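You operate a simulated robot arm through the tools that you are given. There is no shell and no other tool.

The job below is to be done with a simulated robot arm. You get a single attempt, and the scene is never put back.

## Task
Pour some honey over the oats and stir it in with the wooden spoon.
Fine: jar and spoon go back where they were; the other mixing bowls stay as they are. Set down upright: honey jar.

It is judged by the outcome, as a careful person would: the job done as asked, and still so three seconds after it is handed in. It fails if anything else is knocked over, pushed out of place, dropped, spilled or broken.

## Robot
A 7-joint arm with a two-finger parallel gripper, fixed in place. Base frame: the origin is on the floor under the middle of its stand, x ahead of it, y to its left, z up. Lengths are in mm, angles in degrees, forces in N, time in s.
With the tool pointing down near the work surface it reaches from about 380 to 900 mm from the base axis. Its first joint turns from -143.0 to 143.0 degrees. Payload 3 kg.
The tool frame sits at the grasp point between the pads (the TCP): z along the fingers, y along the line on which they close. The tips reach 30 mm beyond it. Largest opening 94 mm; finger width 28, thickness 10; the body of the gripper, 50 by 96 mm, starts 55 mm behind the TCP.
Orientation is that of the tool frame in the base frame, as a unit quaternion [w, x, y, z]. With the fingers straight down and closing along the base's y, the tool's x points along the base's -x, its y along +y and its z along -z.

## Interface
- The arm moves only by the tool send_rows. Its argument "increments" is a list that holds one entry, the list of rows, each a list of 7 numbers: the turn, a rotation vector about the tool's x, y, z in degrees, then the shift along the tool's x, y, z in mm, then the finger opening in mm, from 0 to 94. In form: [[[wx, wy, wz, dx, dy, dz, gripper], ...]]. A call has 1 to 20 rows; each row is the pose to reach, as a shift and turn from the pose commanded when the call began, along the tool's axes at that moment. Each row takes 0.2 s and may step no farther than 50 mm and 8.6 degrees from the row before; otherwise, or with a gripper value out of range, the whole call is refused. A pose out of reach is approached as far as the arm can. The call stops where the force on the tool passes 40 N (or 10 N more than at its start, if that is more) or the arm is blocked; 0.2 s more then pass. The fingers move at their own pace (about 72 mm/s each) and stop on an object; they squeeze with about 26 N. The grip force told is the motor's: it shows also when the fingers shut on nothing. Time passes only in rows, and 0.2 s behind the last, so rows that repeat a pose let the fingers close. It gives the time, the measured TCP pose, the force on the tool (base axes), the opening and the grip force at its end, in the units of the frame above (readings bear some noise), with the torque about the TCP (base axes, N m) and any sound that the robot's microphone picked up.
- Cameras (640 x 400 px; columns grow to the right, rows downward): "scene" is fixed at [50.4, -651.5, 1486.4]; the picture's right is [0.86, -0.52, 0.00], its down [-0.19, -0.31, -0.93] and it looks along [0.48, 0.80, -0.36] (base axes); focal length 359 px, centre (320, 200). "wrist" rides on the gripper at [76, 14, -102] in the tool frame; the picture's right is [-0.18, 0.98, 0.00], its down [-0.75, -0.14, -0.64] and it looks along [-0.63, -0.12, 0.77] (tool axes); focal length 243 px, centre (320, 200). There is no depth. A picture from a camera that has moved, and an enlarged one, comes with that camera's place and axes in the base frame and with its lens.
- capture(camera): a new picture of that camera. The clock stands still meanwhile.
- zoom(camera, box): a new picture of the part [left, top, right, bottom] of that camera's present view, enlarged. The clock stands still meanwhile.
- hand_in(): hands the job in; it is judged then, once.

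Nothing tells you positions but the pictures and the camera data. Unless the task says otherwise, let go and move clear before handing in.

The tools are called as name(argument=value, ...) on one line, values as JSON. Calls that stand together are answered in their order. send_rows: Moves the arm, as the interface text tells. Its arguments: {"type":"object","properties":{"increments":{"type":"array","items":{"type":"array","items":{"type":"array","items":{"type":"number"}}}}},"required":["increments"]} The other tools are called the same way: capture (camera) takes a picture; zoom (camera, box) takes an enlarged picture of a part of a camera's view; hand_in () hands the job in.

At the start:

```text
time: 0.0
ee_pos: [450.4, -7.2, 1318.0]
tcp_rot: [0.0, 0.0, 1.0, 0.0]
contact_force: [0.6, 0.1, -0.5]
moment: [-0.01, -0.01, -0.01]
grip_width: 94.1
gripper_force: 0.0
```

scene: 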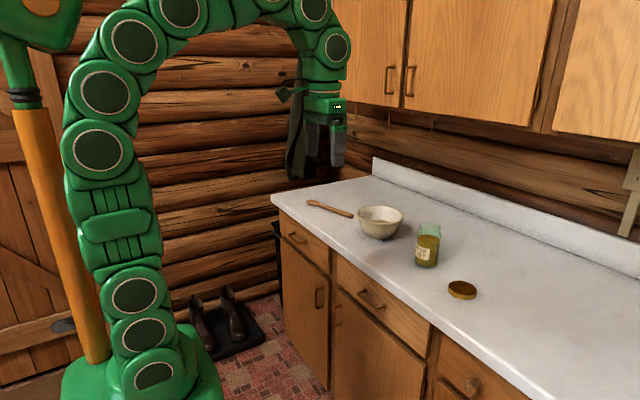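
wrist: 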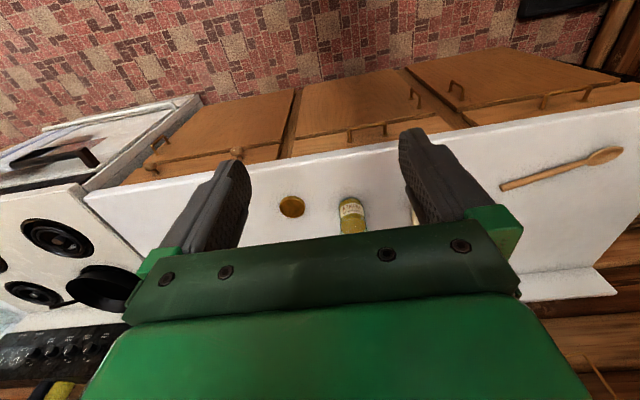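

I see a counter with a wooden spoon, a bowl, an open honey jar and its lid lying beside it. I'll look closer before moving.

zoom(camera="scene", box=[270, 160, 510, 310])

zoom(camera="scene", box=[340, 190, 420, 240])

zoom(camera="scene", box=[396, 210, 492, 310])

zoom(camera="wrist", box=[240, 120, 640, 300])

```text
2.67 times, centred on (390, 235) of scene
camera zoom: at [50.4, -651.5, 1486.4], right [0.86, -0.52, 0.0], down [-0.19, -0.31, -0.93], along [0.48, 0.8, -0.36], focal length 957 px, centre (133, 107)
```

zoom: 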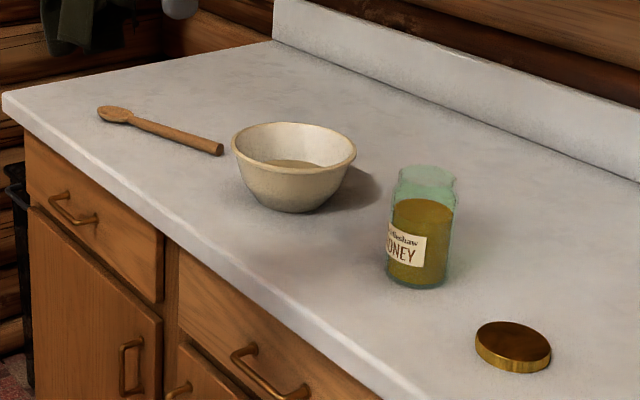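

```text
8.00 times, centred on (380, 215) of scene
camera zoom: at [50.4, -651.5, 1486.4], right [0.86, -0.52, 0.0], down [-0.19, -0.31, -0.93], along [0.48, 0.8, -0.36], focal length 2870 px, centre (-160, 80)
```

zoom: 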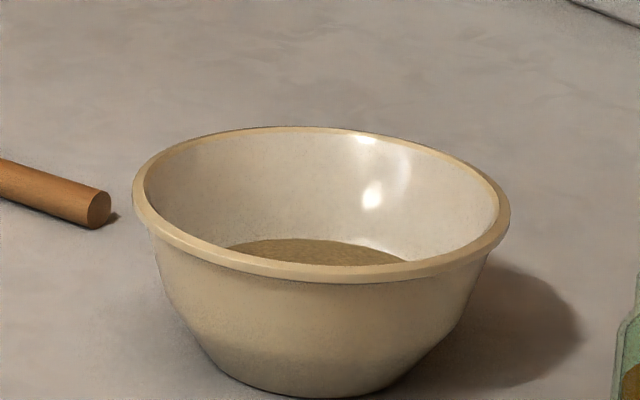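

```text
4.00 times, centred on (444, 260) of scene
camera zoom: at [50.4, -651.5, 1486.4], right [0.86, -0.52, 0.0], down [-0.19, -0.31, -0.93], along [0.48, 0.8, -0.36], focal length 1435 px, centre (-176, -40)
```

zoom: 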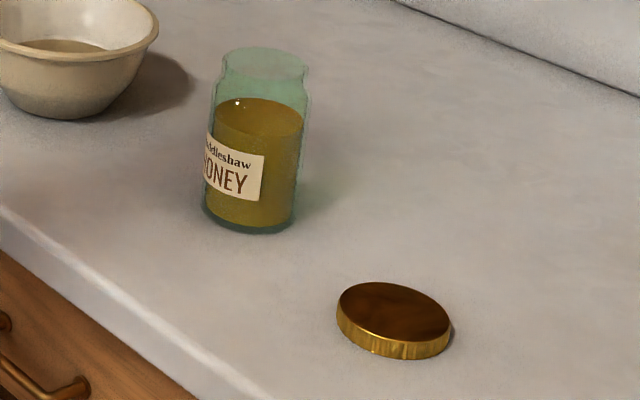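

```text
1.60 times, centred on (440, 210) of wrist
camera zoom: at [372.8, 7.4, 1420.8], right [0.18, 0.98, 0.0], down [0.75, -0.14, 0.64], along [0.63, -0.12, -0.77], focal length 388 px, centre (128, 184)
```

zoom: 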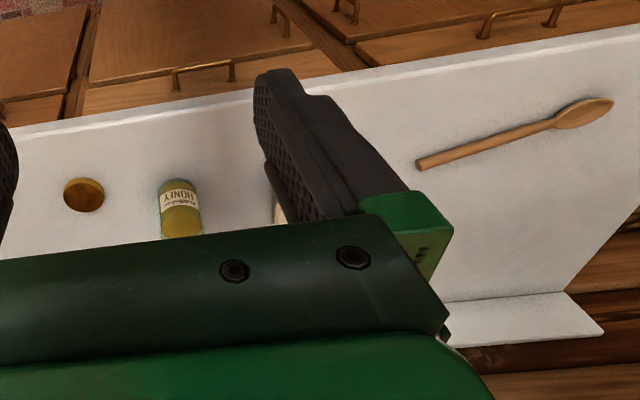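

The lid lies loose on the counter, so the honey jar is already open. By triangulation the counter top is at z≈900, the jar at about (834, 8) and 72 wide by 128 tall, the bowl at about (827, 230), and the spoon runs from about (845, 412) to (766, 648). I'll start with the jar and move to a tilted pre-grasp in front of it, with the fingers 30° below horizontal.

send_rows(increments=[[[0, -4, 0, -15, 1, 8, 94], [0, -8, 0, -30, 2, 18, 94], [0, -12, 0, -48, 3, 30, 94], [0, -16, 0, -66, 4, 44, 94], [0, -20, 0, -84, 5, 60, 94], [0, -24, 0, -102, 6, 76, 94], [0, -28, 0, -120, 7, 94, 94], [0, -32, 0, -138, 8, 112, 94], [0, -36, 0, -156, 9, 130, 94], [0, -40, 0, -174, 10, 150, 94], [0, -44, 0, -188, 11, 170, 94], [0, -48, 0, -200, 12, 190, 94], [0, -52, 0, -210, 13, 206, 94], [0, -56, 0, -220, 14, 220, 94], [0, -60, 0, -225, 15.2, 230, 94]]])

```text
time: 3.2
ee_pos: [677.5, 9.3, 1086.2]
tcp_rot: [0.501, 0.0, 0.866, 0.0]
contact_force: [0.2, -0.3, -0.4]
moment: [-0.01, -0.01, 0.0]
grip_width: 93.9
gripper_force: 0.0
```

The arm followed the command and sits at (677, 9, 1086) with a 60° tilt. I'll check both cameras to refine the jar position.

capture(camera="wrist")

capture(camera="scene")

```text
taken
camera wrist: at [549.8, 22.7, 1071.4], right [0.09, 0.98, 0.16], down [-0.18, -0.14, 0.97], along [0.98, -0.12, 0.16], focal length 243 px, centre (320, 200)
```

wrist: 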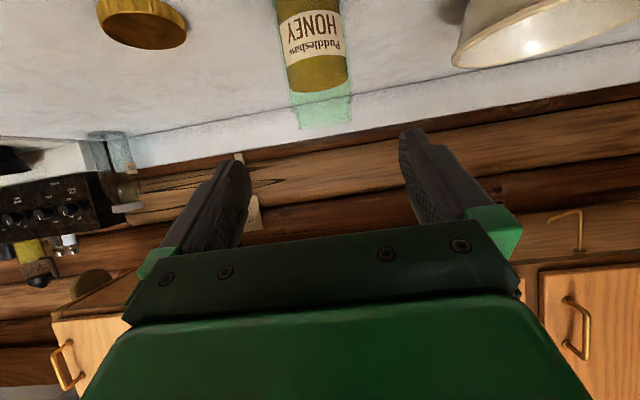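

```text
taken
```

scene: 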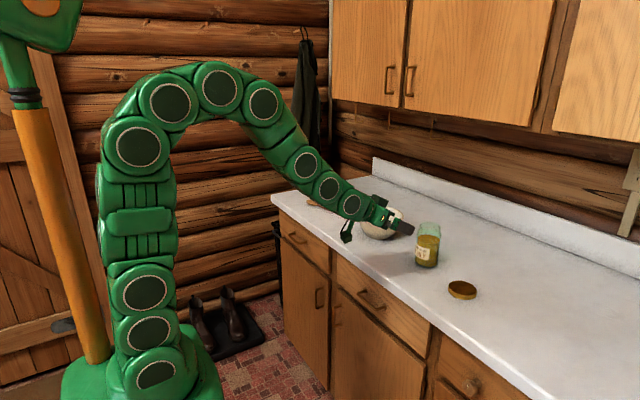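

The jar is confirmed at about (834, 8) with its top at z≈1027, so the fingers are already centred in y. Now I'll advance to straddle it.

send_rows(increments=[[[0, 0, 0, 12, 0, 32, 94], [0, 0, 0, 24, 0, 64, 94], [0, 0, 0, 35, 0, 94, 94], [0, 0, 0, 36, 0, 114, 94], [0, 0, 0, 36, 0, 134, 94], [0, 0, 0, 36, 0, 154, 94], [0, 0, 0, 36, 0, 174, 94], [0, 0, 0, 36, 0, 193, 94]]])

capture(camera="wrist")

zoom(camera="scene", box=[360, 190, 480, 290])

```text
time: 5.0
ee_pos: [826.3, 9.0, 960.6]
tcp_rot: [0.5, 0.0, 0.866, -0.001]
contact_force: [0.3, -0.1, 0.5]
moment: [0.01, 0.0, -0.02]
grip_width: 93.8
gripper_force: 0.1
```

```text
taken
camera wrist: at [698.6, 22.9, 944.4], right [0.09, 0.98, 0.16], down [-0.18, -0.14, 0.97], along [0.98, -0.12, 0.16], focal length 243 px, centre (320, 200)
```

wrist: 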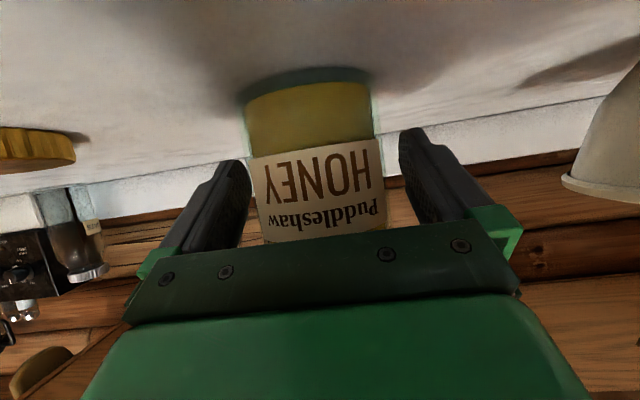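

```text
4.00 times, centred on (420, 240) of scene
camera zoom: at [50.4, -651.5, 1486.4], right [0.86, -0.52, 0.0], down [-0.19, -0.31, -0.93], along [0.48, 0.8, -0.36], focal length 1435 px, centre (-80, 40)
```

zoom: 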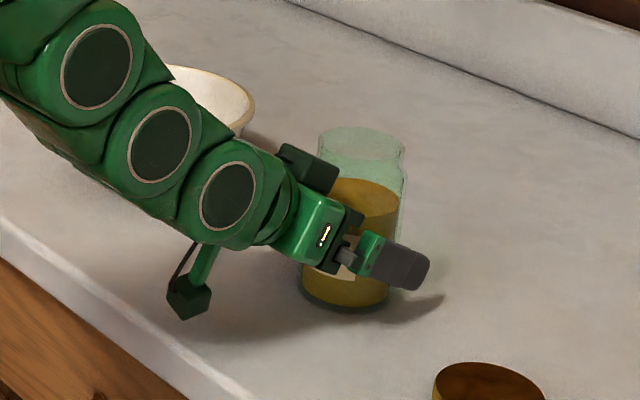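

The fingers straddle the jar without touching it. Now I'll close on it.

send_rows(increments=[[[0, 0, 0, 0, 0, 0, 75], [0, 0, 0, 0, 0, 0, 60], [0, 0, 0, 0, 0, 0, 50], [0, 0, 0, 0, 0, 0, 50], [0, 0, 0, 0, 0, 0, 50]]])

```text
time: 6.2
ee_pos: [825.4, 8.1, 959.3]
tcp_rot: [0.499, 0.0, 0.867, 0.0]
contact_force: [1.6, -3.1, 0.8]
moment: [0.1, -0.07, -0.07]
grip_width: 74.7
gripper_force: 26.1
```

The grip holds at 74.7 mm with 26 N. I'll lift gently straight up.

send_rows(increments=[[[0, 0, 0, -4.3, 0, -2.5, 50], [0, 0, 0, -8.7, 0, -5, 50], [0, 0, 0, -17.3, 0, -10, 50], [0, 0, 0, -30.3, 0, -17.5, 50], [0, 0, 0, -43.3, 0, -25, 50], [0, 0, 0, -60.6, 0, -35, 50], [0, 0, 0, -77.9, 0, -45, 50], [0, 0, 0, -93.5, 0, -54, 50], [0, 0, 0, -103.9, 0, -60, 50]]])

capture(camera="scene")

capture(camera="wrist")

```text
time: 8.2
ee_pos: [823.4, 8.4, 1079.8]
tcp_rot: [0.5, 0.0, 0.866, 0.0]
contact_force: [0.1, -0.1, -5.4]
moment: [0.01, 0.03, 0.01]
grip_width: 74.8
gripper_force: 26.1
```

```text
taken
```

scene: 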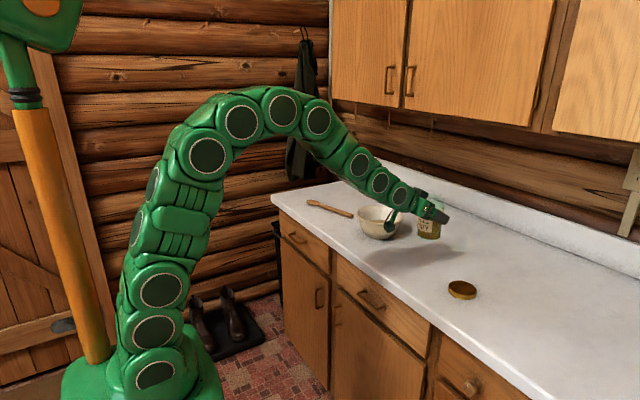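

```text
taken
camera wrist: at [696.0, 22.7, 1064.6], right [0.09, 0.98, 0.16], down [-0.18, -0.14, 0.97], along [0.98, -0.12, 0.16], focal length 243 px, centre (320, 200)
```

wrist: 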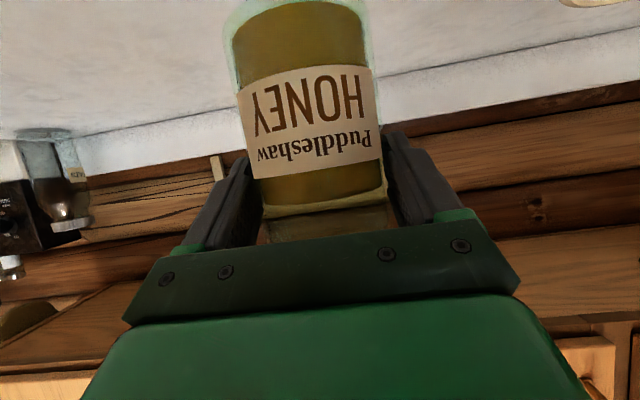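

The jar is held at about 0.55 kg (5.4 N). I refine the bowl centre to about (830, 234), with the rim at z≈980 and a radius of about 83. I'll carry the jar upright to the right side of the bowl, above the rim.

send_rows(increments=[[[0, 0, 0, 1, 8, 0, 50], [0, 0, 0, 2, 22, 0.4, 50], [0, 0, 0, 3.5, 40, 0.7, 50], [0, 0, 0, 5, 60, 1, 50], [0, 0, 0, 6.5, 80, 1.4, 50], [0, 0, 0, 8, 100, 1.7, 50], [0, 0, 0, 9.5, 120, 2, 50], [0, 0, 0, 11, 138, 2.2, 50], [0, 0, 0, 12, 150, 2.4, 50], [0, 0, 0, 12.4, 157, 2.5, 50], [0, 0, 0, 12.4, 157, 2.5, 50]]])

capture(camera="scene")

capture(camera="wrist")

```text
time: 10.6
ee_pos: [820.5, 164.7, 1067.7]
tcp_rot: [0.501, 0.0, 0.865, 0.0]
contact_force: [0.4, 0.5, -5.5]
moment: [0.03, 0.02, -0.01]
grip_width: 74.6
gripper_force: 26.3
```

```text
taken
```

scene: 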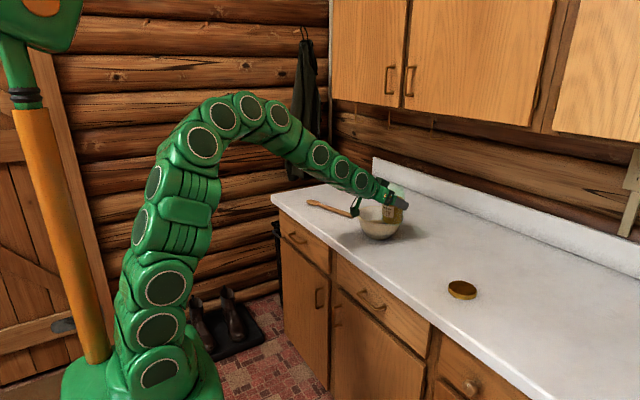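

```text
taken
camera wrist: at [692.4, 178.8, 1053.4], right [0.09, 0.98, 0.16], down [-0.18, -0.14, 0.97], along [0.98, -0.12, 0.16], focal length 243 px, centre (320, 200)
```

wrist: 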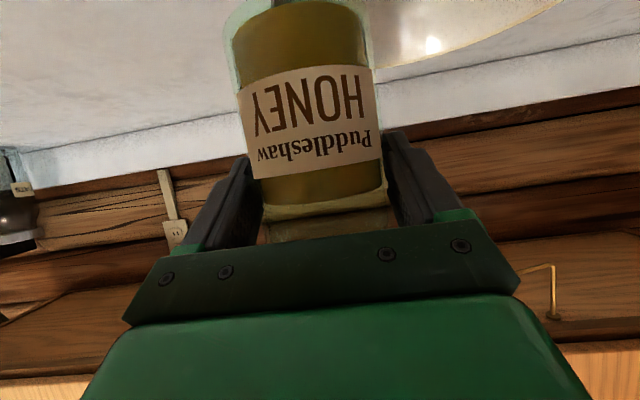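

The jar hangs just right of the bowl's centre, with its mouth ready to swing over the oats. I'll tilt it about the base x axis toward +y, to 45° first, and check tracking.

send_rows(increments=[[[1.25, 0, -2.165, 0, 0, 0, 50], [3.75, 0, -6.495, 0, 0, 0, 50], [6.25, 0, -10.825, 0, 0, 0, 50], [8.75, 0, -15.155, 0, 0, 0, 50], [11.25, 0, -19.485, 0, 0, 0, 50], [13.75, 0, -23.815, 0, 0, 0, 50], [16.25, 0, -28.145, 0, 0, 0, 50], [18.75, 0, -32.475, 0, 0, 0, 50], [21.25, 0, -36.805, 0, 0, 0, 50], [22.5, 0, -38.97, 0, 0, 0, 50]]])

capture(camera="scene")

capture(camera="wrist")

zoom(camera="scene", box=[330, 160, 450, 250])

```text
time: 12.8
ee_pos: [819.9, 166.8, 1068.3]
tcp_rot: [0.462, -0.191, 0.8, -0.332]
contact_force: [1.1, 0.3, -6.3]
moment: [0.1, 0.06, -0.01]
grip_width: 75.0
gripper_force: 26.3
```

```text
taken
```

scene: 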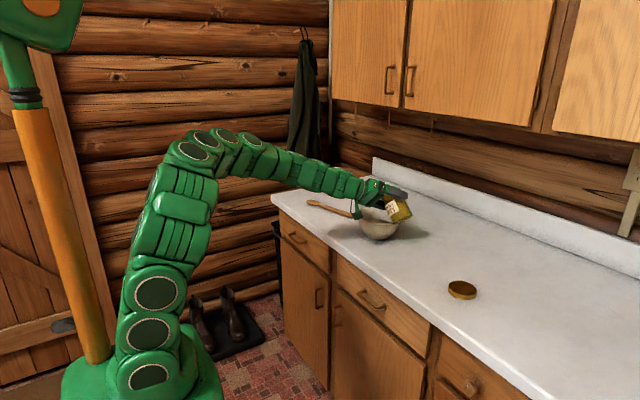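

```text
taken
camera wrist: at [691.8, 164.9, 1047.8], right [0.09, 0.81, -0.58], down [-0.18, 0.59, 0.79], along [0.98, 0.03, 0.2], focal length 243 px, centre (320, 200)
```

wrist: 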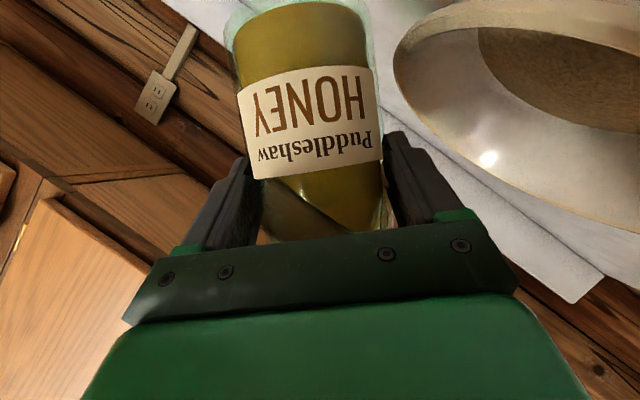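

```text
4.44 times, centred on (390, 205) of scene
camera zoom: at [50.4, -651.5, 1486.4], right [0.86, -0.52, 0.0], down [-0.19, -0.31, -0.93], along [0.48, 0.8, -0.36], focal length 1595 px, centre (9, 178)
```

zoom: 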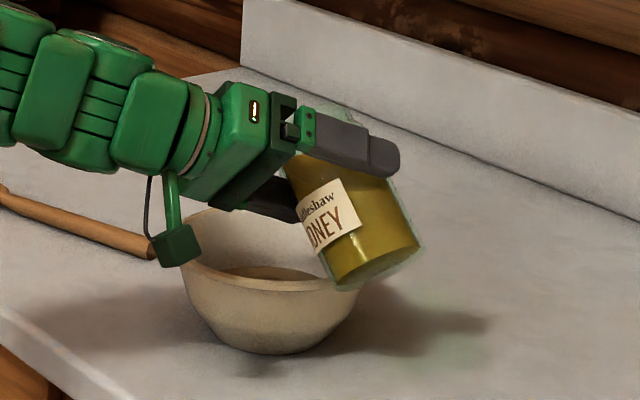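

Tilting works and the mouth is over the bowl. I'll continue to 65°, watching for honey leaving the jar by camera and by weight.

send_rows(increments=[[[1.5, 0, -2.6, 0, 0, 0, 50], [3.5, 0, -6.06, 0, 0, 0, 50], [5.5, 0, -9.53, 0, 0, 0, 50], [7.5, 0, -12.99, 0, 0, 0, 50], [10, 0, -17.32, 0, 0, 0, 50], [10, 0, -17.32, 0, 0, 0, 50], [10, 0, -17.32, 0, 0, 0, 50]]])

capture(camera="wrist")

zoom(camera="scene", box=[330, 160, 450, 250])

```text
time: 14.4
ee_pos: [818.8, 165.5, 1069.7]
tcp_rot: [0.421, -0.27, 0.73, -0.466]
contact_force: [0.2, 0.7, -5.6]
moment: [0.11, 0.0, 0.01]
grip_width: 74.7
gripper_force: 26.2
```

```text
taken
camera wrist: at [691.8, 158.3, 1049.6], right [0.09, 0.56, -0.82], down [-0.18, 0.82, 0.54], along [0.98, 0.1, 0.18], focal length 243 px, centre (320, 200)
```

wrist: 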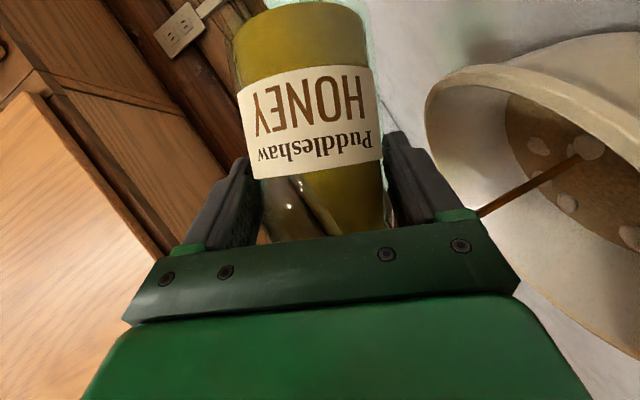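

```text
4.44 times, centred on (390, 205) of scene
camera zoom: at [50.4, -651.5, 1486.4], right [0.86, -0.52, 0.0], down [-0.19, -0.31, -0.93], along [0.48, 0.8, -0.36], focal length 1595 px, centre (9, 178)
```

zoom: 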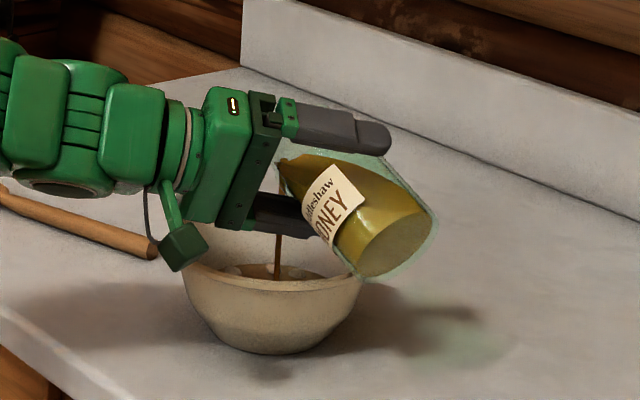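

Honey is streaming into the bowl onto the oats. I'll hold here about a second and check again.

send_rows(increments=[[[0, 0, 0, 0, 0, 0, 50], [0, 0, 0, 0, 0, 0, 50], [0, 0, 0, 0, 0, 0, 50], [0, 0, 0, 0, 0, 0, 50]]])

capture(camera="wrist")

zoom(camera="scene", box=[330, 160, 450, 250])

```text
time: 15.4
ee_pos: [820.9, 165.7, 1068.2]
tcp_rot: [0.421, -0.269, 0.73, -0.466]
contact_force: [0.8, -0.6, -5.4]
moment: [0.12, 0.0, -0.05]
grip_width: 74.7
gripper_force: 25.9
```

```text
taken
camera wrist: at [691.8, 158.3, 1049.6], right [0.09, 0.56, -0.82], down [-0.18, 0.82, 0.54], along [0.98, 0.1, 0.18], focal length 243 px, centre (320, 200)
```

wrist: 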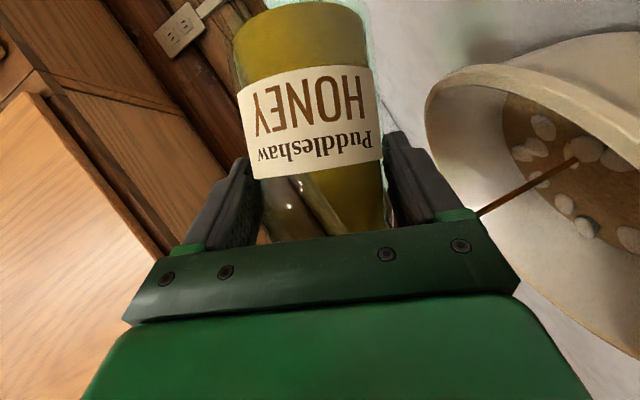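

```text
4.44 times, centred on (390, 205) of scene
camera zoom: at [50.4, -651.5, 1486.4], right [0.86, -0.52, 0.0], down [-0.19, -0.31, -0.93], along [0.48, 0.8, -0.36], focal length 1595 px, centre (9, 178)
```

zoom: 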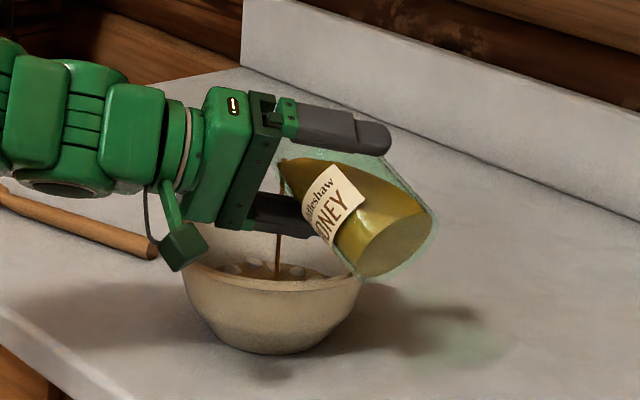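

The honey is landing inside the bowl, in a thin stream. I'll let it run a little longer for a reasonable amount.

send_rows(increments=[[[0, 0, 0, 0, 0, 0, 50], [0, 0, 0, 0, 0, 0, 50], [0, 0, 0, 0, 0, 0, 50], [0, 0, 0, 0, 0, 0, 50], [0, 0, 0, 0, 0, 0, 50], [0, 0, 0, 0, 0, 0, 50], [0, 0, 0, 0, 0, 0, 50], [0, 0, 0, 0, 0, 0, 50]]])

capture(camera="wrist")

zoom(camera="scene", box=[330, 160, 450, 250])

```text
time: 17.2
ee_pos: [819.5, 165.6, 1069.7]
tcp_rot: [0.421, -0.268, 0.731, -0.466]
contact_force: [0.4, 0.0, -4.3]
moment: [0.1, 0.03, 0.04]
grip_width: 75.0
gripper_force: 25.9
```

```text
taken
camera wrist: at [691.8, 158.3, 1049.6], right [0.09, 0.56, -0.82], down [-0.18, 0.82, 0.54], along [0.98, 0.1, 0.18], focal length 243 px, centre (320, 200)
```

wrist: 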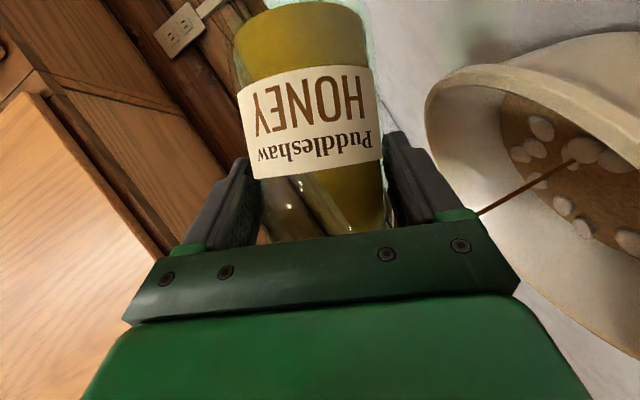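

```text
4.44 times, centred on (390, 205) of scene
camera zoom: at [50.4, -651.5, 1486.4], right [0.86, -0.52, 0.0], down [-0.19, -0.31, -0.93], along [0.48, 0.8, -0.36], focal length 1595 px, centre (9, 178)
```

zoom: 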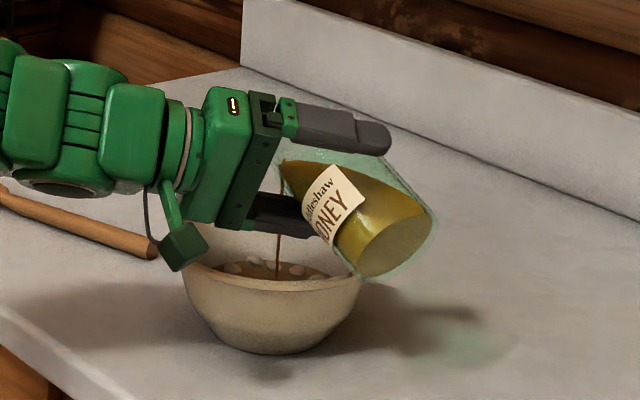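

The stream is thinning and the weight has dropped by roughly 1 N, so that is a good amount of honey. I'll turn the jar back upright and let any drips finish over the bowl.

send_rows(increments=[[[-2.5, 0, 4.33, 0, 0, 0, 50], [-5.5, 0, 9.53, 0, 0, 0, 50], [-8.5, 0, 14.72, 0, 0, 0, 50], [-11.5, 0, 19.92, 0, 0, 0, 50], [-14.5, 0, 25.11, 0, 0, 0, 50], [-17.5, 0, 30.31, 0, 0, 0, 50], [-20.5, 0, 35.5, 0, 0, 0, 50], [-23.5, 0, 40.7, 0, 0, 0, 50], [-26.5, 0, 45.9, 0, 0, 0, 50], [-29.5, 0, 51.1, 0, 0, 0, 50], [-31.5, 0, 54.56, 0, 0, 0, 50], [-32.5, 0, 56.29, 0, 0, 0, 50], [-32.5, 0, 56.29, 0, 0, 0, 50], [-32.5, 0, 56.29, 0, 0, 0, 50], [-32.5, 0, 56.29, 0, 0, 0, 50], [-32.5, 0, 56.29, 0, 0, 0, 50], [-32.5, 0, 56.29, 0, 0, 0, 50], [-32.5, 0, 56.29, 0, 0, 0, 50]]])

capture(camera="wrist")

zoom(camera="scene", box=[330, 160, 450, 250])

```text
time: 21.0
ee_pos: [819.8, 166.4, 1067.6]
tcp_rot: [0.499, -0.001, 0.866, 0.001]
contact_force: [-0.2, -0.5, -4.6]
moment: [-0.02, 0.01, 0.03]
grip_width: 75.1
gripper_force: 25.7
```

```text
taken
camera wrist: at [693.0, 179.2, 1053.5], right [0.09, 0.98, 0.16], down [-0.18, -0.14, 0.97], along [0.98, -0.12, 0.16], focal length 243 px, centre (320, 200)
```

wrist: 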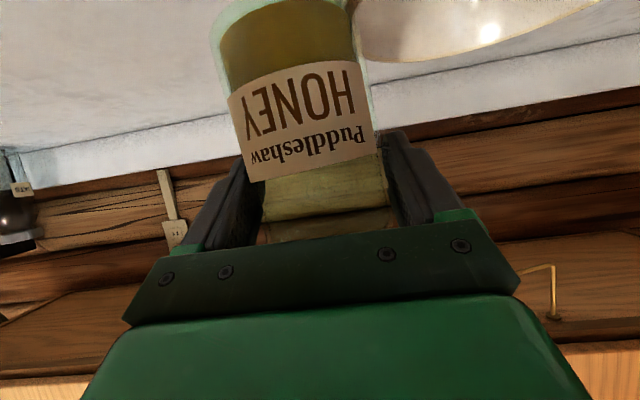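

```text
4.44 times, centred on (390, 205) of scene
camera zoom: at [50.4, -651.5, 1486.4], right [0.86, -0.52, 0.0], down [-0.19, -0.31, -0.93], along [0.48, 0.8, -0.36], focal length 1595 px, centre (9, 178)
```

zoom: 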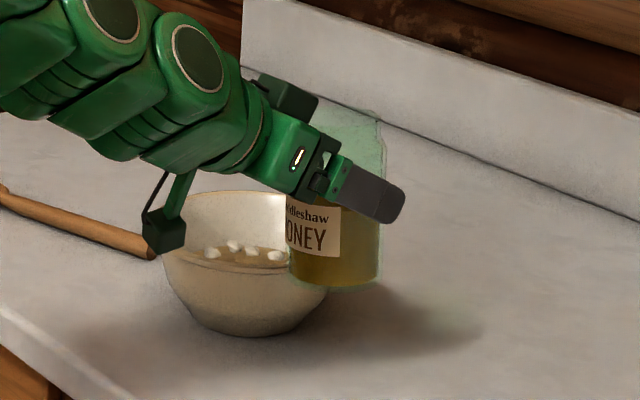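

The pour has stopped and the jar is nearly upright, but it seems to have shifted a few degrees in the grip. I'll look closer before setting it down.

zoom(camera="scene", box=[360, 170, 420, 230])

zoom(camera="wrist", box=[200, 0, 440, 250])

capture(camera="scene")

```text
6.67 times, centred on (390, 200) of scene
camera zoom: at [50.4, -651.5, 1486.4], right [0.86, -0.52, 0.0], down [-0.19, -0.31, -0.93], along [0.48, 0.8, -0.36], focal length 2392 px, centre (-147, 200)
```

zoom: 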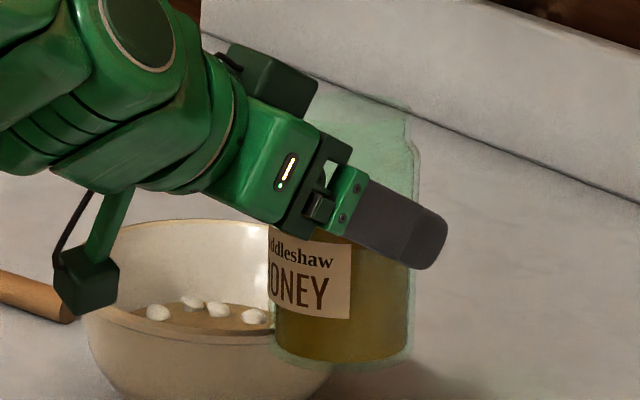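

```text
1.60 times, centred on (320, 125) of wrist
camera zoom: at [693.0, 179.2, 1053.5], right [0.09, 0.98, 0.16], down [-0.18, -0.14, 0.97], along [0.98, -0.12, 0.16], focal length 388 px, centre (320, 320)
```

zoom: 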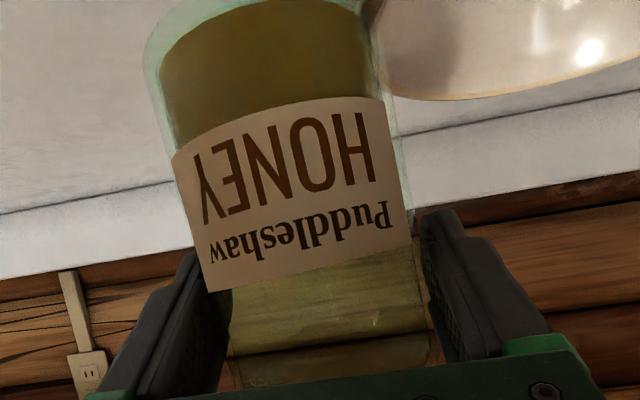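

```text
taken
```

scene: 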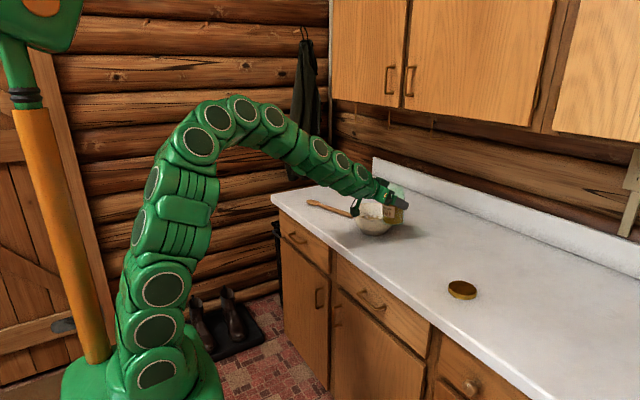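

The jar leans about 4° in the grip, top toward +y. I'll take that out with a 4° counter-turn while carrying it back to just above its original spot.

send_rows(increments=[[[-0.3, 0, 0.5, 0, -8, 0.3, 50], [-0.6, 0, 1.0, 0, -28, 0.6, 50], [-1.0, 0, 1.73, 0, -53, 1, 50], [-1.4, 0, 2.4, 0, -80, 1.5, 50], [-1.8, 0, 3.1, 8, -103, 5, 50], [-2, 0, 3.46, 20, -125, 13, 50], [-2, 0, 3.46, 32, -143, 21, 50], [-2, 0, 3.46, 40, -153, 27, 50], [-2, 0, 3.46, 44.2, -157, 30.1, 50], [-2, 0, 3.46, 44.2, -157, 30.1, 50]]])

capture(camera="wrist")

zoom(camera="scene", box=[350, 170, 500, 300])

```text
time: 23.2
ee_pos: [823.9, 8.1, 1015.2]
tcp_rot: [0.499, 0.018, 0.866, 0.03]
contact_force: [0.3, 0.0, -5.5]
moment: [0.03, 0.03, 0.0]
grip_width: 75.1
gripper_force: 25.6
```

```text
taken
camera wrist: at [696.2, 23.1, 1001.6], right [0.09, 0.97, 0.23], down [-0.18, -0.21, 0.96], along [0.98, -0.13, 0.15], focal length 243 px, centre (320, 200)
```

wrist: 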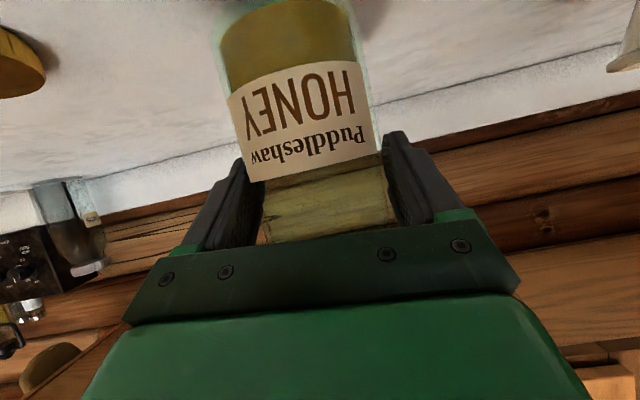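

```text
3.08 times, centred on (425, 235) of scene
camera zoom: at [50.4, -651.5, 1486.4], right [0.86, -0.52, 0.0], down [-0.19, -0.31, -0.93], along [0.48, 0.8, -0.36], focal length 1104 px, centre (-3, 92)
```

zoom: 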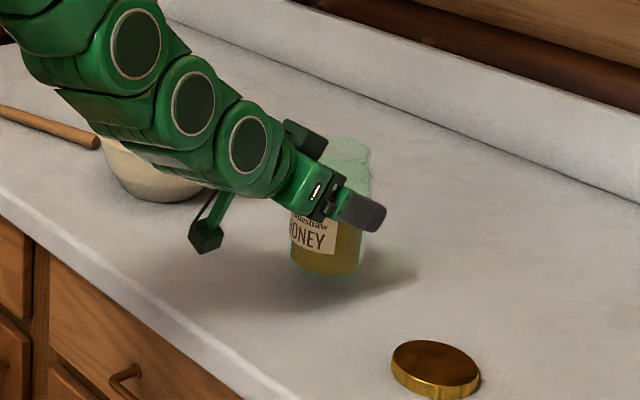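

The jar now reads upright and sits above its original spot. I'll lower it most of the way, then in fine steps.

send_rows(increments=[[[0, 0, 0, 8.64, -0.7, 4.99, 50], [0, 0, 0, 19, -1.54, 10.97, 50], [0, 0, 0, 29.37, -2.37, 16.96, 50], [0, 0, 0, 36.28, -2.93, 20.95, 50], [0, 0, 0, 40.6, -3.28, 23.44, 50], [0, 0, 0, 43.2, -3.49, 24.94, 50], [0, 0, 0, 44.06, -3.56, 25.44, 50]]])

capture(camera="wrist")

zoom(camera="scene", box=[380, 200, 480, 290])

```text
time: 24.8
ee_pos: [822.4, 9.0, 964.8]
tcp_rot: [0.5, 0.017, 0.865, 0.03]
contact_force: [-0.1, 3.7, 18.0]
moment: [-0.29, -0.06, -0.06]
grip_width: 74.4
gripper_force: 25.9
```

```text
taken
camera wrist: at [695.3, 24.1, 950.1], right [0.09, 0.97, 0.23], down [-0.18, -0.21, 0.96], along [0.98, -0.13, 0.16], focal length 243 px, centre (320, 200)
```

wrist: 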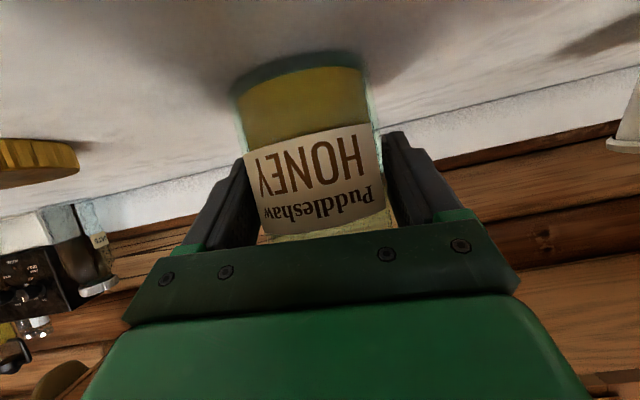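

```text
4.44 times, centred on (430, 245) of scene
camera zoom: at [50.4, -651.5, 1486.4], right [0.86, -0.52, 0.0], down [-0.19, -0.31, -0.93], along [0.48, 0.8, -0.36], focal length 1595 px, centre (-169, 0)
```

zoom: 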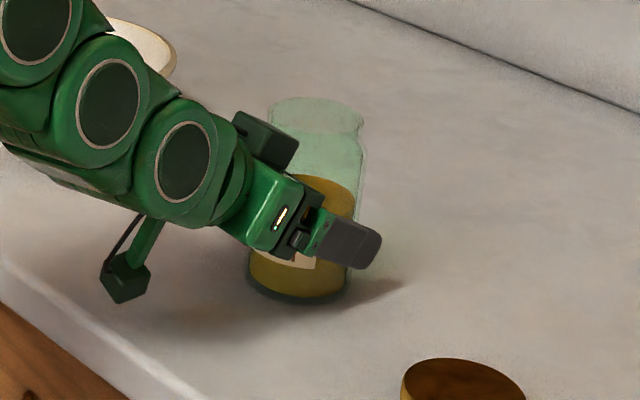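

The jar is down on the counter: the base is at its original spot, upright, with 18 N of contact. It had slid a little in the grip, so it touched down early. I'll ease the pressure and open the fingers.

send_rows(increments=[[[0, 0, 0, -0.86, 0.07, -0.5, 50], [0, 0, 0, -0.86, 0.07, -0.5, 66], [0, 0, 0, -0.86, 0.07, -0.5, 76], [0, 0, 0, -0.86, 0.07, -0.5, 84], [0, 0, 0, -0.86, 0.07, -0.5, 94], [0, 0, 0, -0.86, 0.07, -0.5, 94], [0, 0, 0, -0.86, 0.07, -0.5, 94]]])

capture(camera="wrist")

zoom(camera="scene", box=[380, 200, 480, 290])

```text
time: 26.4
ee_pos: [824.9, 8.4, 964.5]
tcp_rot: [0.498, 0.018, 0.866, 0.029]
contact_force: [-0.8, -0.5, 0.2]
moment: [0.01, 0.01, 0.01]
grip_width: 94.0
gripper_force: 0.0
```

```text
taken
camera wrist: at [696.0, 23.3, 951.0], right [0.09, 0.97, 0.23], down [-0.18, -0.21, 0.96], along [0.98, -0.13, 0.15], focal length 243 px, centre (320, 200)
```

wrist: 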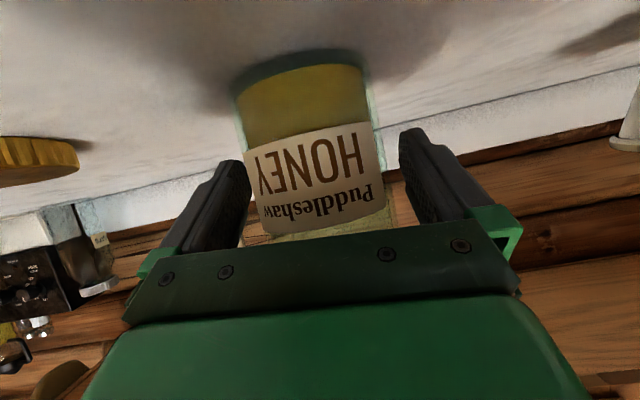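

```text
4.44 times, centred on (430, 245) of scene
camera zoom: at [50.4, -651.5, 1486.4], right [0.86, -0.52, 0.0], down [-0.19, -0.31, -0.93], along [0.48, 0.8, -0.36], focal length 1595 px, centre (-169, 0)
```

zoom: 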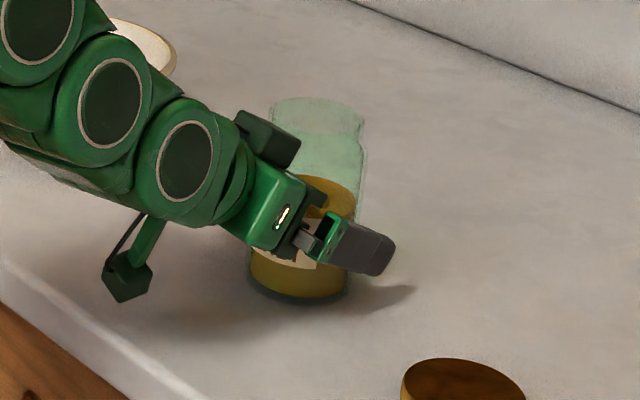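

The jar stands upright and free in its old place. I'll back straight out along the fingers, undoing the small roll once clear.

send_rows(increments=[[[0, 0, 0, 0, 0, -8, 94], [0, 0, 0, 0, 0, -22, 94], [0, 0, 0, 0, 0, -40, 94], [0, 0, 0, 0, 0, -60, 94], [0, 0, 0, 0, 0, -85, 94], [0.7, 0, -1.2, 0, 0, -110, 94], [1.4, 0, -2.4, -15, 0, -135, 94], [2, 0, -3.46, -35, 0, -155, 94], [2, 0, -3.46, -55, 0, -165, 94], [2, 0, -3.46, -80, 0, -170, 94]]])

zoom(camera="scene", box=[340, 180, 500, 310])

capture(camera="wrist")

```text
time: 28.6
ee_pos: [713.2, -3.4, 1123.3]
tcp_rot: [0.5, 0.0, 0.866, 0.0]
contact_force: [-0.5, 0.8, 0.5]
moment: [0.02, 0.02, 0.01]
grip_width: 93.9
gripper_force: 0.2
```

```text
3.08 times, centred on (420, 245) of scene
camera zoom: at [50.4, -651.5, 1486.4], right [0.86, -0.52, 0.0], down [-0.19, -0.31, -0.93], along [0.48, 0.8, -0.36], focal length 1104 px, centre (12, 62)
```

zoom: 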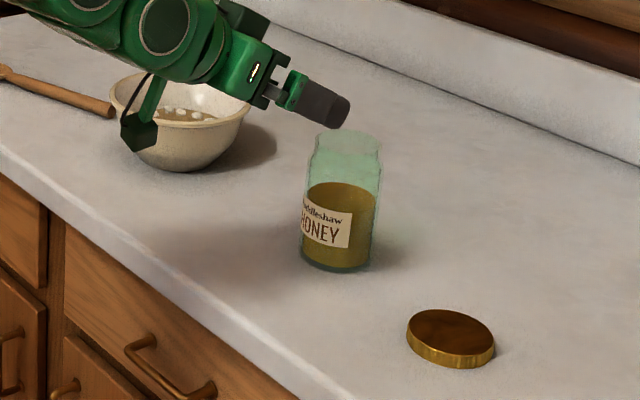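

```text
taken
camera wrist: at [586.5, 10.6, 1107.2], right [0.09, 0.98, 0.16], down [-0.18, -0.14, 0.97], along [0.98, -0.12, 0.16], focal length 243 px, centre (320, 200)
```

wrist: 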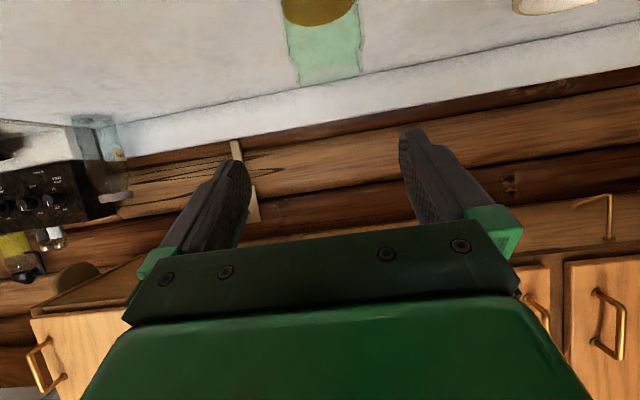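

The jar looks good, upright with its honey level lower. Next I'll swing to a tool-down viewing pose near the spoon.

send_rows(increments=[[[0, 3, 0, -8, 20, -4, 94], [0, 8, 0, -16, 52, -8, 94], [0, 13, 0, -24, 86, -12, 94], [0, 18, 0, -32, 120, -16, 94], [0, 23, 0, -38, 155, -19, 94], [0, 28, 0, -42, 190, -21, 94], [0, 33, 0, -45, 225, -23, 94], [0, 38, 0, -48, 260, -25, 94], [0, 43, 0, -50, 295, -26, 94], [0, 48, 0, -52, 330, -27, 94], [0, 53, 0, -54, 365, -27.9, 94], [0, 57, 0, -54.3, 400, -27.9, 94], [0, 60, 0, -54.3, 425, -27.9, 94], [0, 60, 0, -54.3, 433, -27.9, 94]]])

capture(camera="wrist")

capture(camera="scene")

```text
time: 31.6
ee_pos: [719.1, 382.0, 1174.2]
tcp_rot: [0.037, 0.0, 0.999, -0.001]
contact_force: [0.0, 0.1, -0.6]
moment: [0.0, 0.03, -0.03]
grip_width: 94.0
gripper_force: 0.0
out of reach, approached as far as the arm can: row 12, 13, 14
```

```text
taken
camera wrist: at [634.7, 396.2, 1270.4], right [0.18, 0.98, 0.01], down [0.7, -0.14, 0.7], along [0.69, -0.12, -0.72], focal length 243 px, centre (320, 200)
```

wrist: 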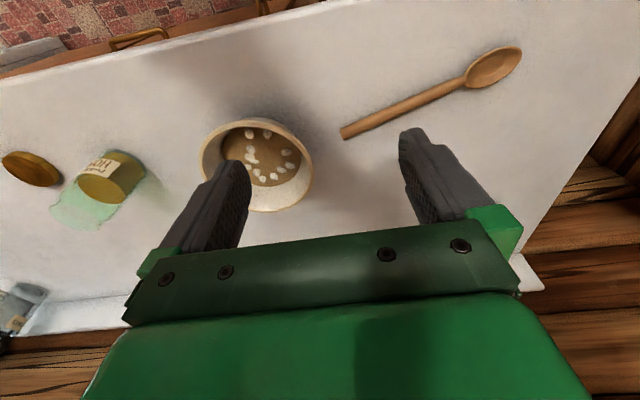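

```text
taken
```

scene: 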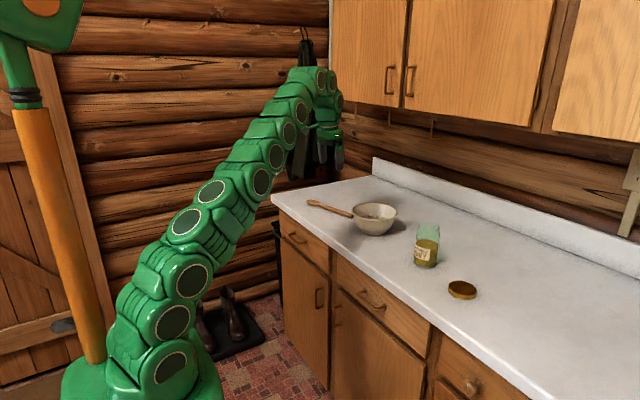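

The spoon is just out of tool-down reach: handle end at about (836, 401), head tip at about (765, 644). The bowl also looks shifted from where it began, perhaps nudged by the jar's base as I righted it, so I'll measure that carefully.

zoom(camera="scene", box=[340, 190, 420, 240])

zoom(camera="scene", box=[270, 160, 510, 310])

zoom(camera="wrist", box=[180, 30, 540, 230])

```text
8.00 times, centred on (380, 215) of scene
camera zoom: at [50.4, -651.5, 1486.4], right [0.86, -0.52, 0.0], down [-0.19, -0.31, -0.93], along [0.48, 0.8, -0.36], focal length 2870 px, centre (-160, 80)
```

zoom: 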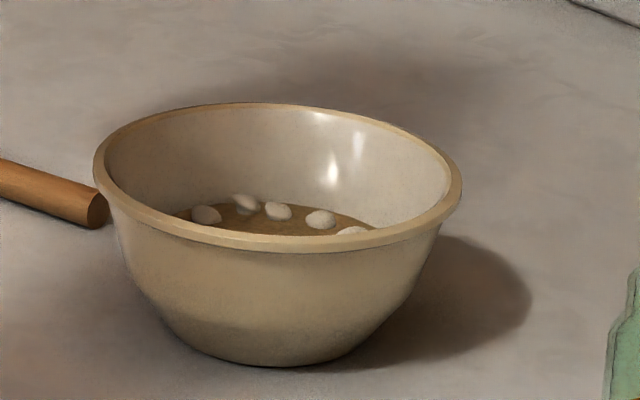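

```text
2.67 times, centred on (390, 235) of scene
camera zoom: at [50.4, -651.5, 1486.4], right [0.86, -0.52, 0.0], down [-0.19, -0.31, -0.93], along [0.48, 0.8, -0.36], focal length 957 px, centre (133, 107)
```

zoom: 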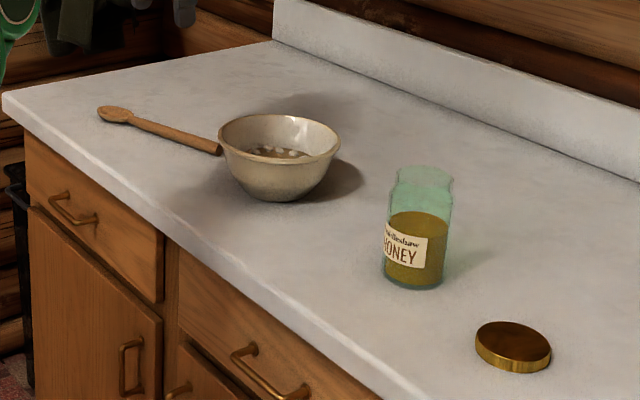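

```text
1.78 times, centred on (360, 130) of wrist
camera zoom: at [634.7, 396.2, 1270.4], right [0.18, 0.98, 0.01], down [0.7, -0.14, 0.7], along [0.69, -0.12, -0.72], focal length 431 px, centre (249, 324)
```

zoom: 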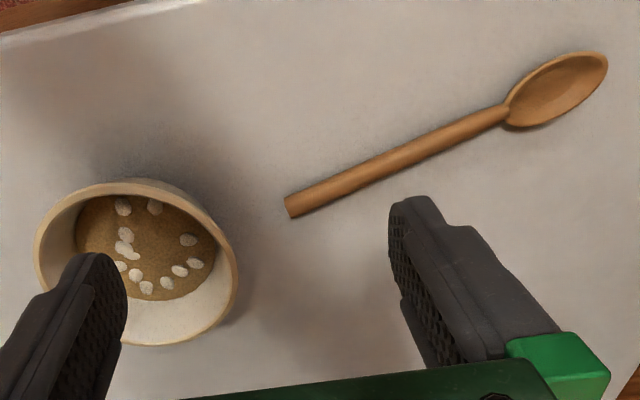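

The bowl has been nudged about 35 mm toward +y, so I'll push it back at the end. The spoon lies at radius 930–1000, beyond tool-down reach, so I'll draw it about 65 mm closer with both open fingertips behind the handle. First I'll tilt outward and check how the commanded pose tracks.

send_rows(increments=[[[0, -5, 0, 5, 0, 15, 94], [0, -10, 0, 10, 0, 35, 94], [0, -15, 0, 15, 0, 55, 94], [0, -20, 0, 20, 0, 75, 94], [0, -25, 0, 20, 0, 90, 94], [0, -30, 0, 20, 0, 100, 94], [0, -30, 0, 20, 0, 100, 94]]])

```text
time: 33.2
ee_pos: [703.4, 380.9, 1074.7]
tcp_rot: [0.296, 0.0, 0.955, 0.0]
contact_force: [0.1, 0.6, 0.2]
moment: [-0.03, 0.03, 0.04]
grip_width: 93.9
gripper_force: 0.0
```

The commanded pose follows the reached pose, which is what I needed to know. Now I'll yaw to line the fingers up with the spoon handle and move above its far side.

send_rows(increments=[[[-1.3, 0, -1.92, -11, 18.6, 13.5, 94], [-2.63, 0, -3.84, -22.1, 37.3, 26.9, 94], [-3.95, 0, -5.76, -33.1, 55.9, 40.4, 94], [-5.27, 0, -7.68, -44.2, 74.6, 53.8, 94], [-6.59, 0, -9.6, -55.2, 93.2, 67.3, 94], [-7.9, 0, -11.52, -66.3, 111.9, 80.7, 94], [-9.22, 0, -13.44, -77.3, 130.5, 94.2, 94], [-9.22, 0, -13.44, -77.3, 130.5, 94.2, 94]]])

capture(camera="wrist")

capture(camera="scene")

```text
time: 35.0
ee_pos: [819.8, 510.7, 1036.7]
tcp_rot: [0.292, -0.135, 0.946, 0.042]
contact_force: [-0.3, 0.5, -0.2]
moment: [-0.02, -0.01, 0.0]
grip_width: 94.0
gripper_force: 0.0
```

```text
taken
camera wrist: at [699.3, 490.6, 1078.1], right [-0.13, 0.99, 0.1], down [0.29, -0.06, 0.96], along [0.95, 0.15, -0.28], focal length 243 px, centre (320, 200)
```

wrist: 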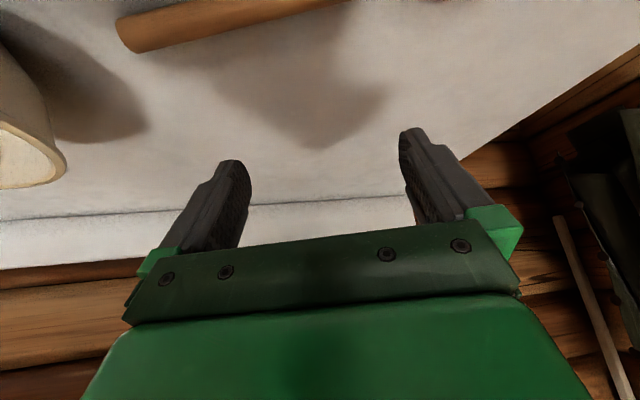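

```text
taken
```

scene: 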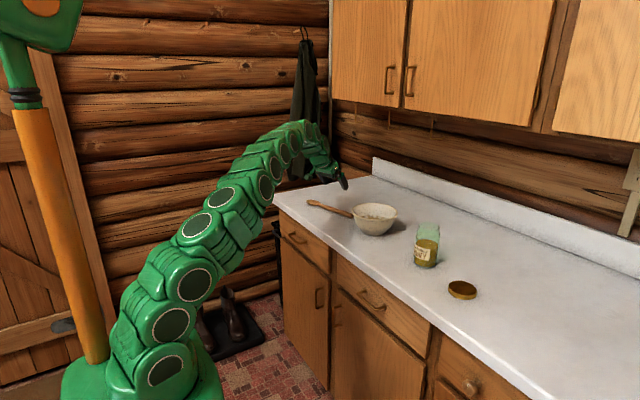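

The fingers are parallel to the handle and poised beyond it. I'll descend on its far side and check before touching down.

send_rows(increments=[[[0, 1.1, 0, 7, 0, 19, 94], [0, 2.2, 0, 17, 0, 36, 94], [0, 3.3, 0, 27, 0, 53, 94], [0, 4.44, 0, 36.7, 0, 69.4, 94], [0, 4.44, 0, 36.7, 0, 69.4, 94]]])

capture(camera="wrist")

zoom(camera="scene", box=[290, 140, 410, 240])

```text
time: 36.2
ee_pos: [830.0, 513.4, 959.4]
tcp_rot: [0.255, -0.137, 0.956, 0.036]
contact_force: [0.7, -0.1, -0.4]
moment: [-0.01, 0.01, 0.01]
grip_width: 94.0
gripper_force: 0.1
```

```text
taken
camera wrist: at [711.9, 493.3, 1009.8], right [-0.12, 0.99, 0.09], down [0.36, -0.04, 0.93], along [0.92, 0.15, -0.35], focal length 243 px, centre (320, 200)
```

wrist: 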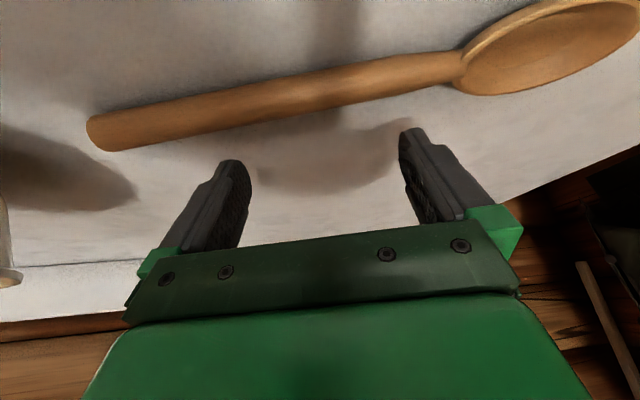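

```text
4.00 times, centred on (350, 190) of scene
camera zoom: at [50.4, -651.5, 1486.4], right [0.86, -0.52, 0.0], down [-0.19, -0.31, -0.93], along [0.48, 0.8, -0.36], focal length 1435 px, centre (200, 240)
```

zoom: 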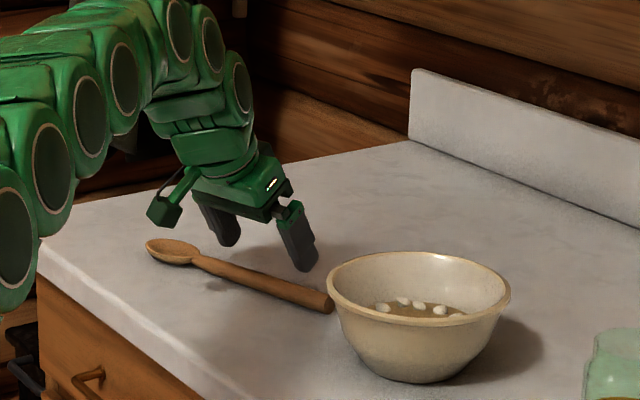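

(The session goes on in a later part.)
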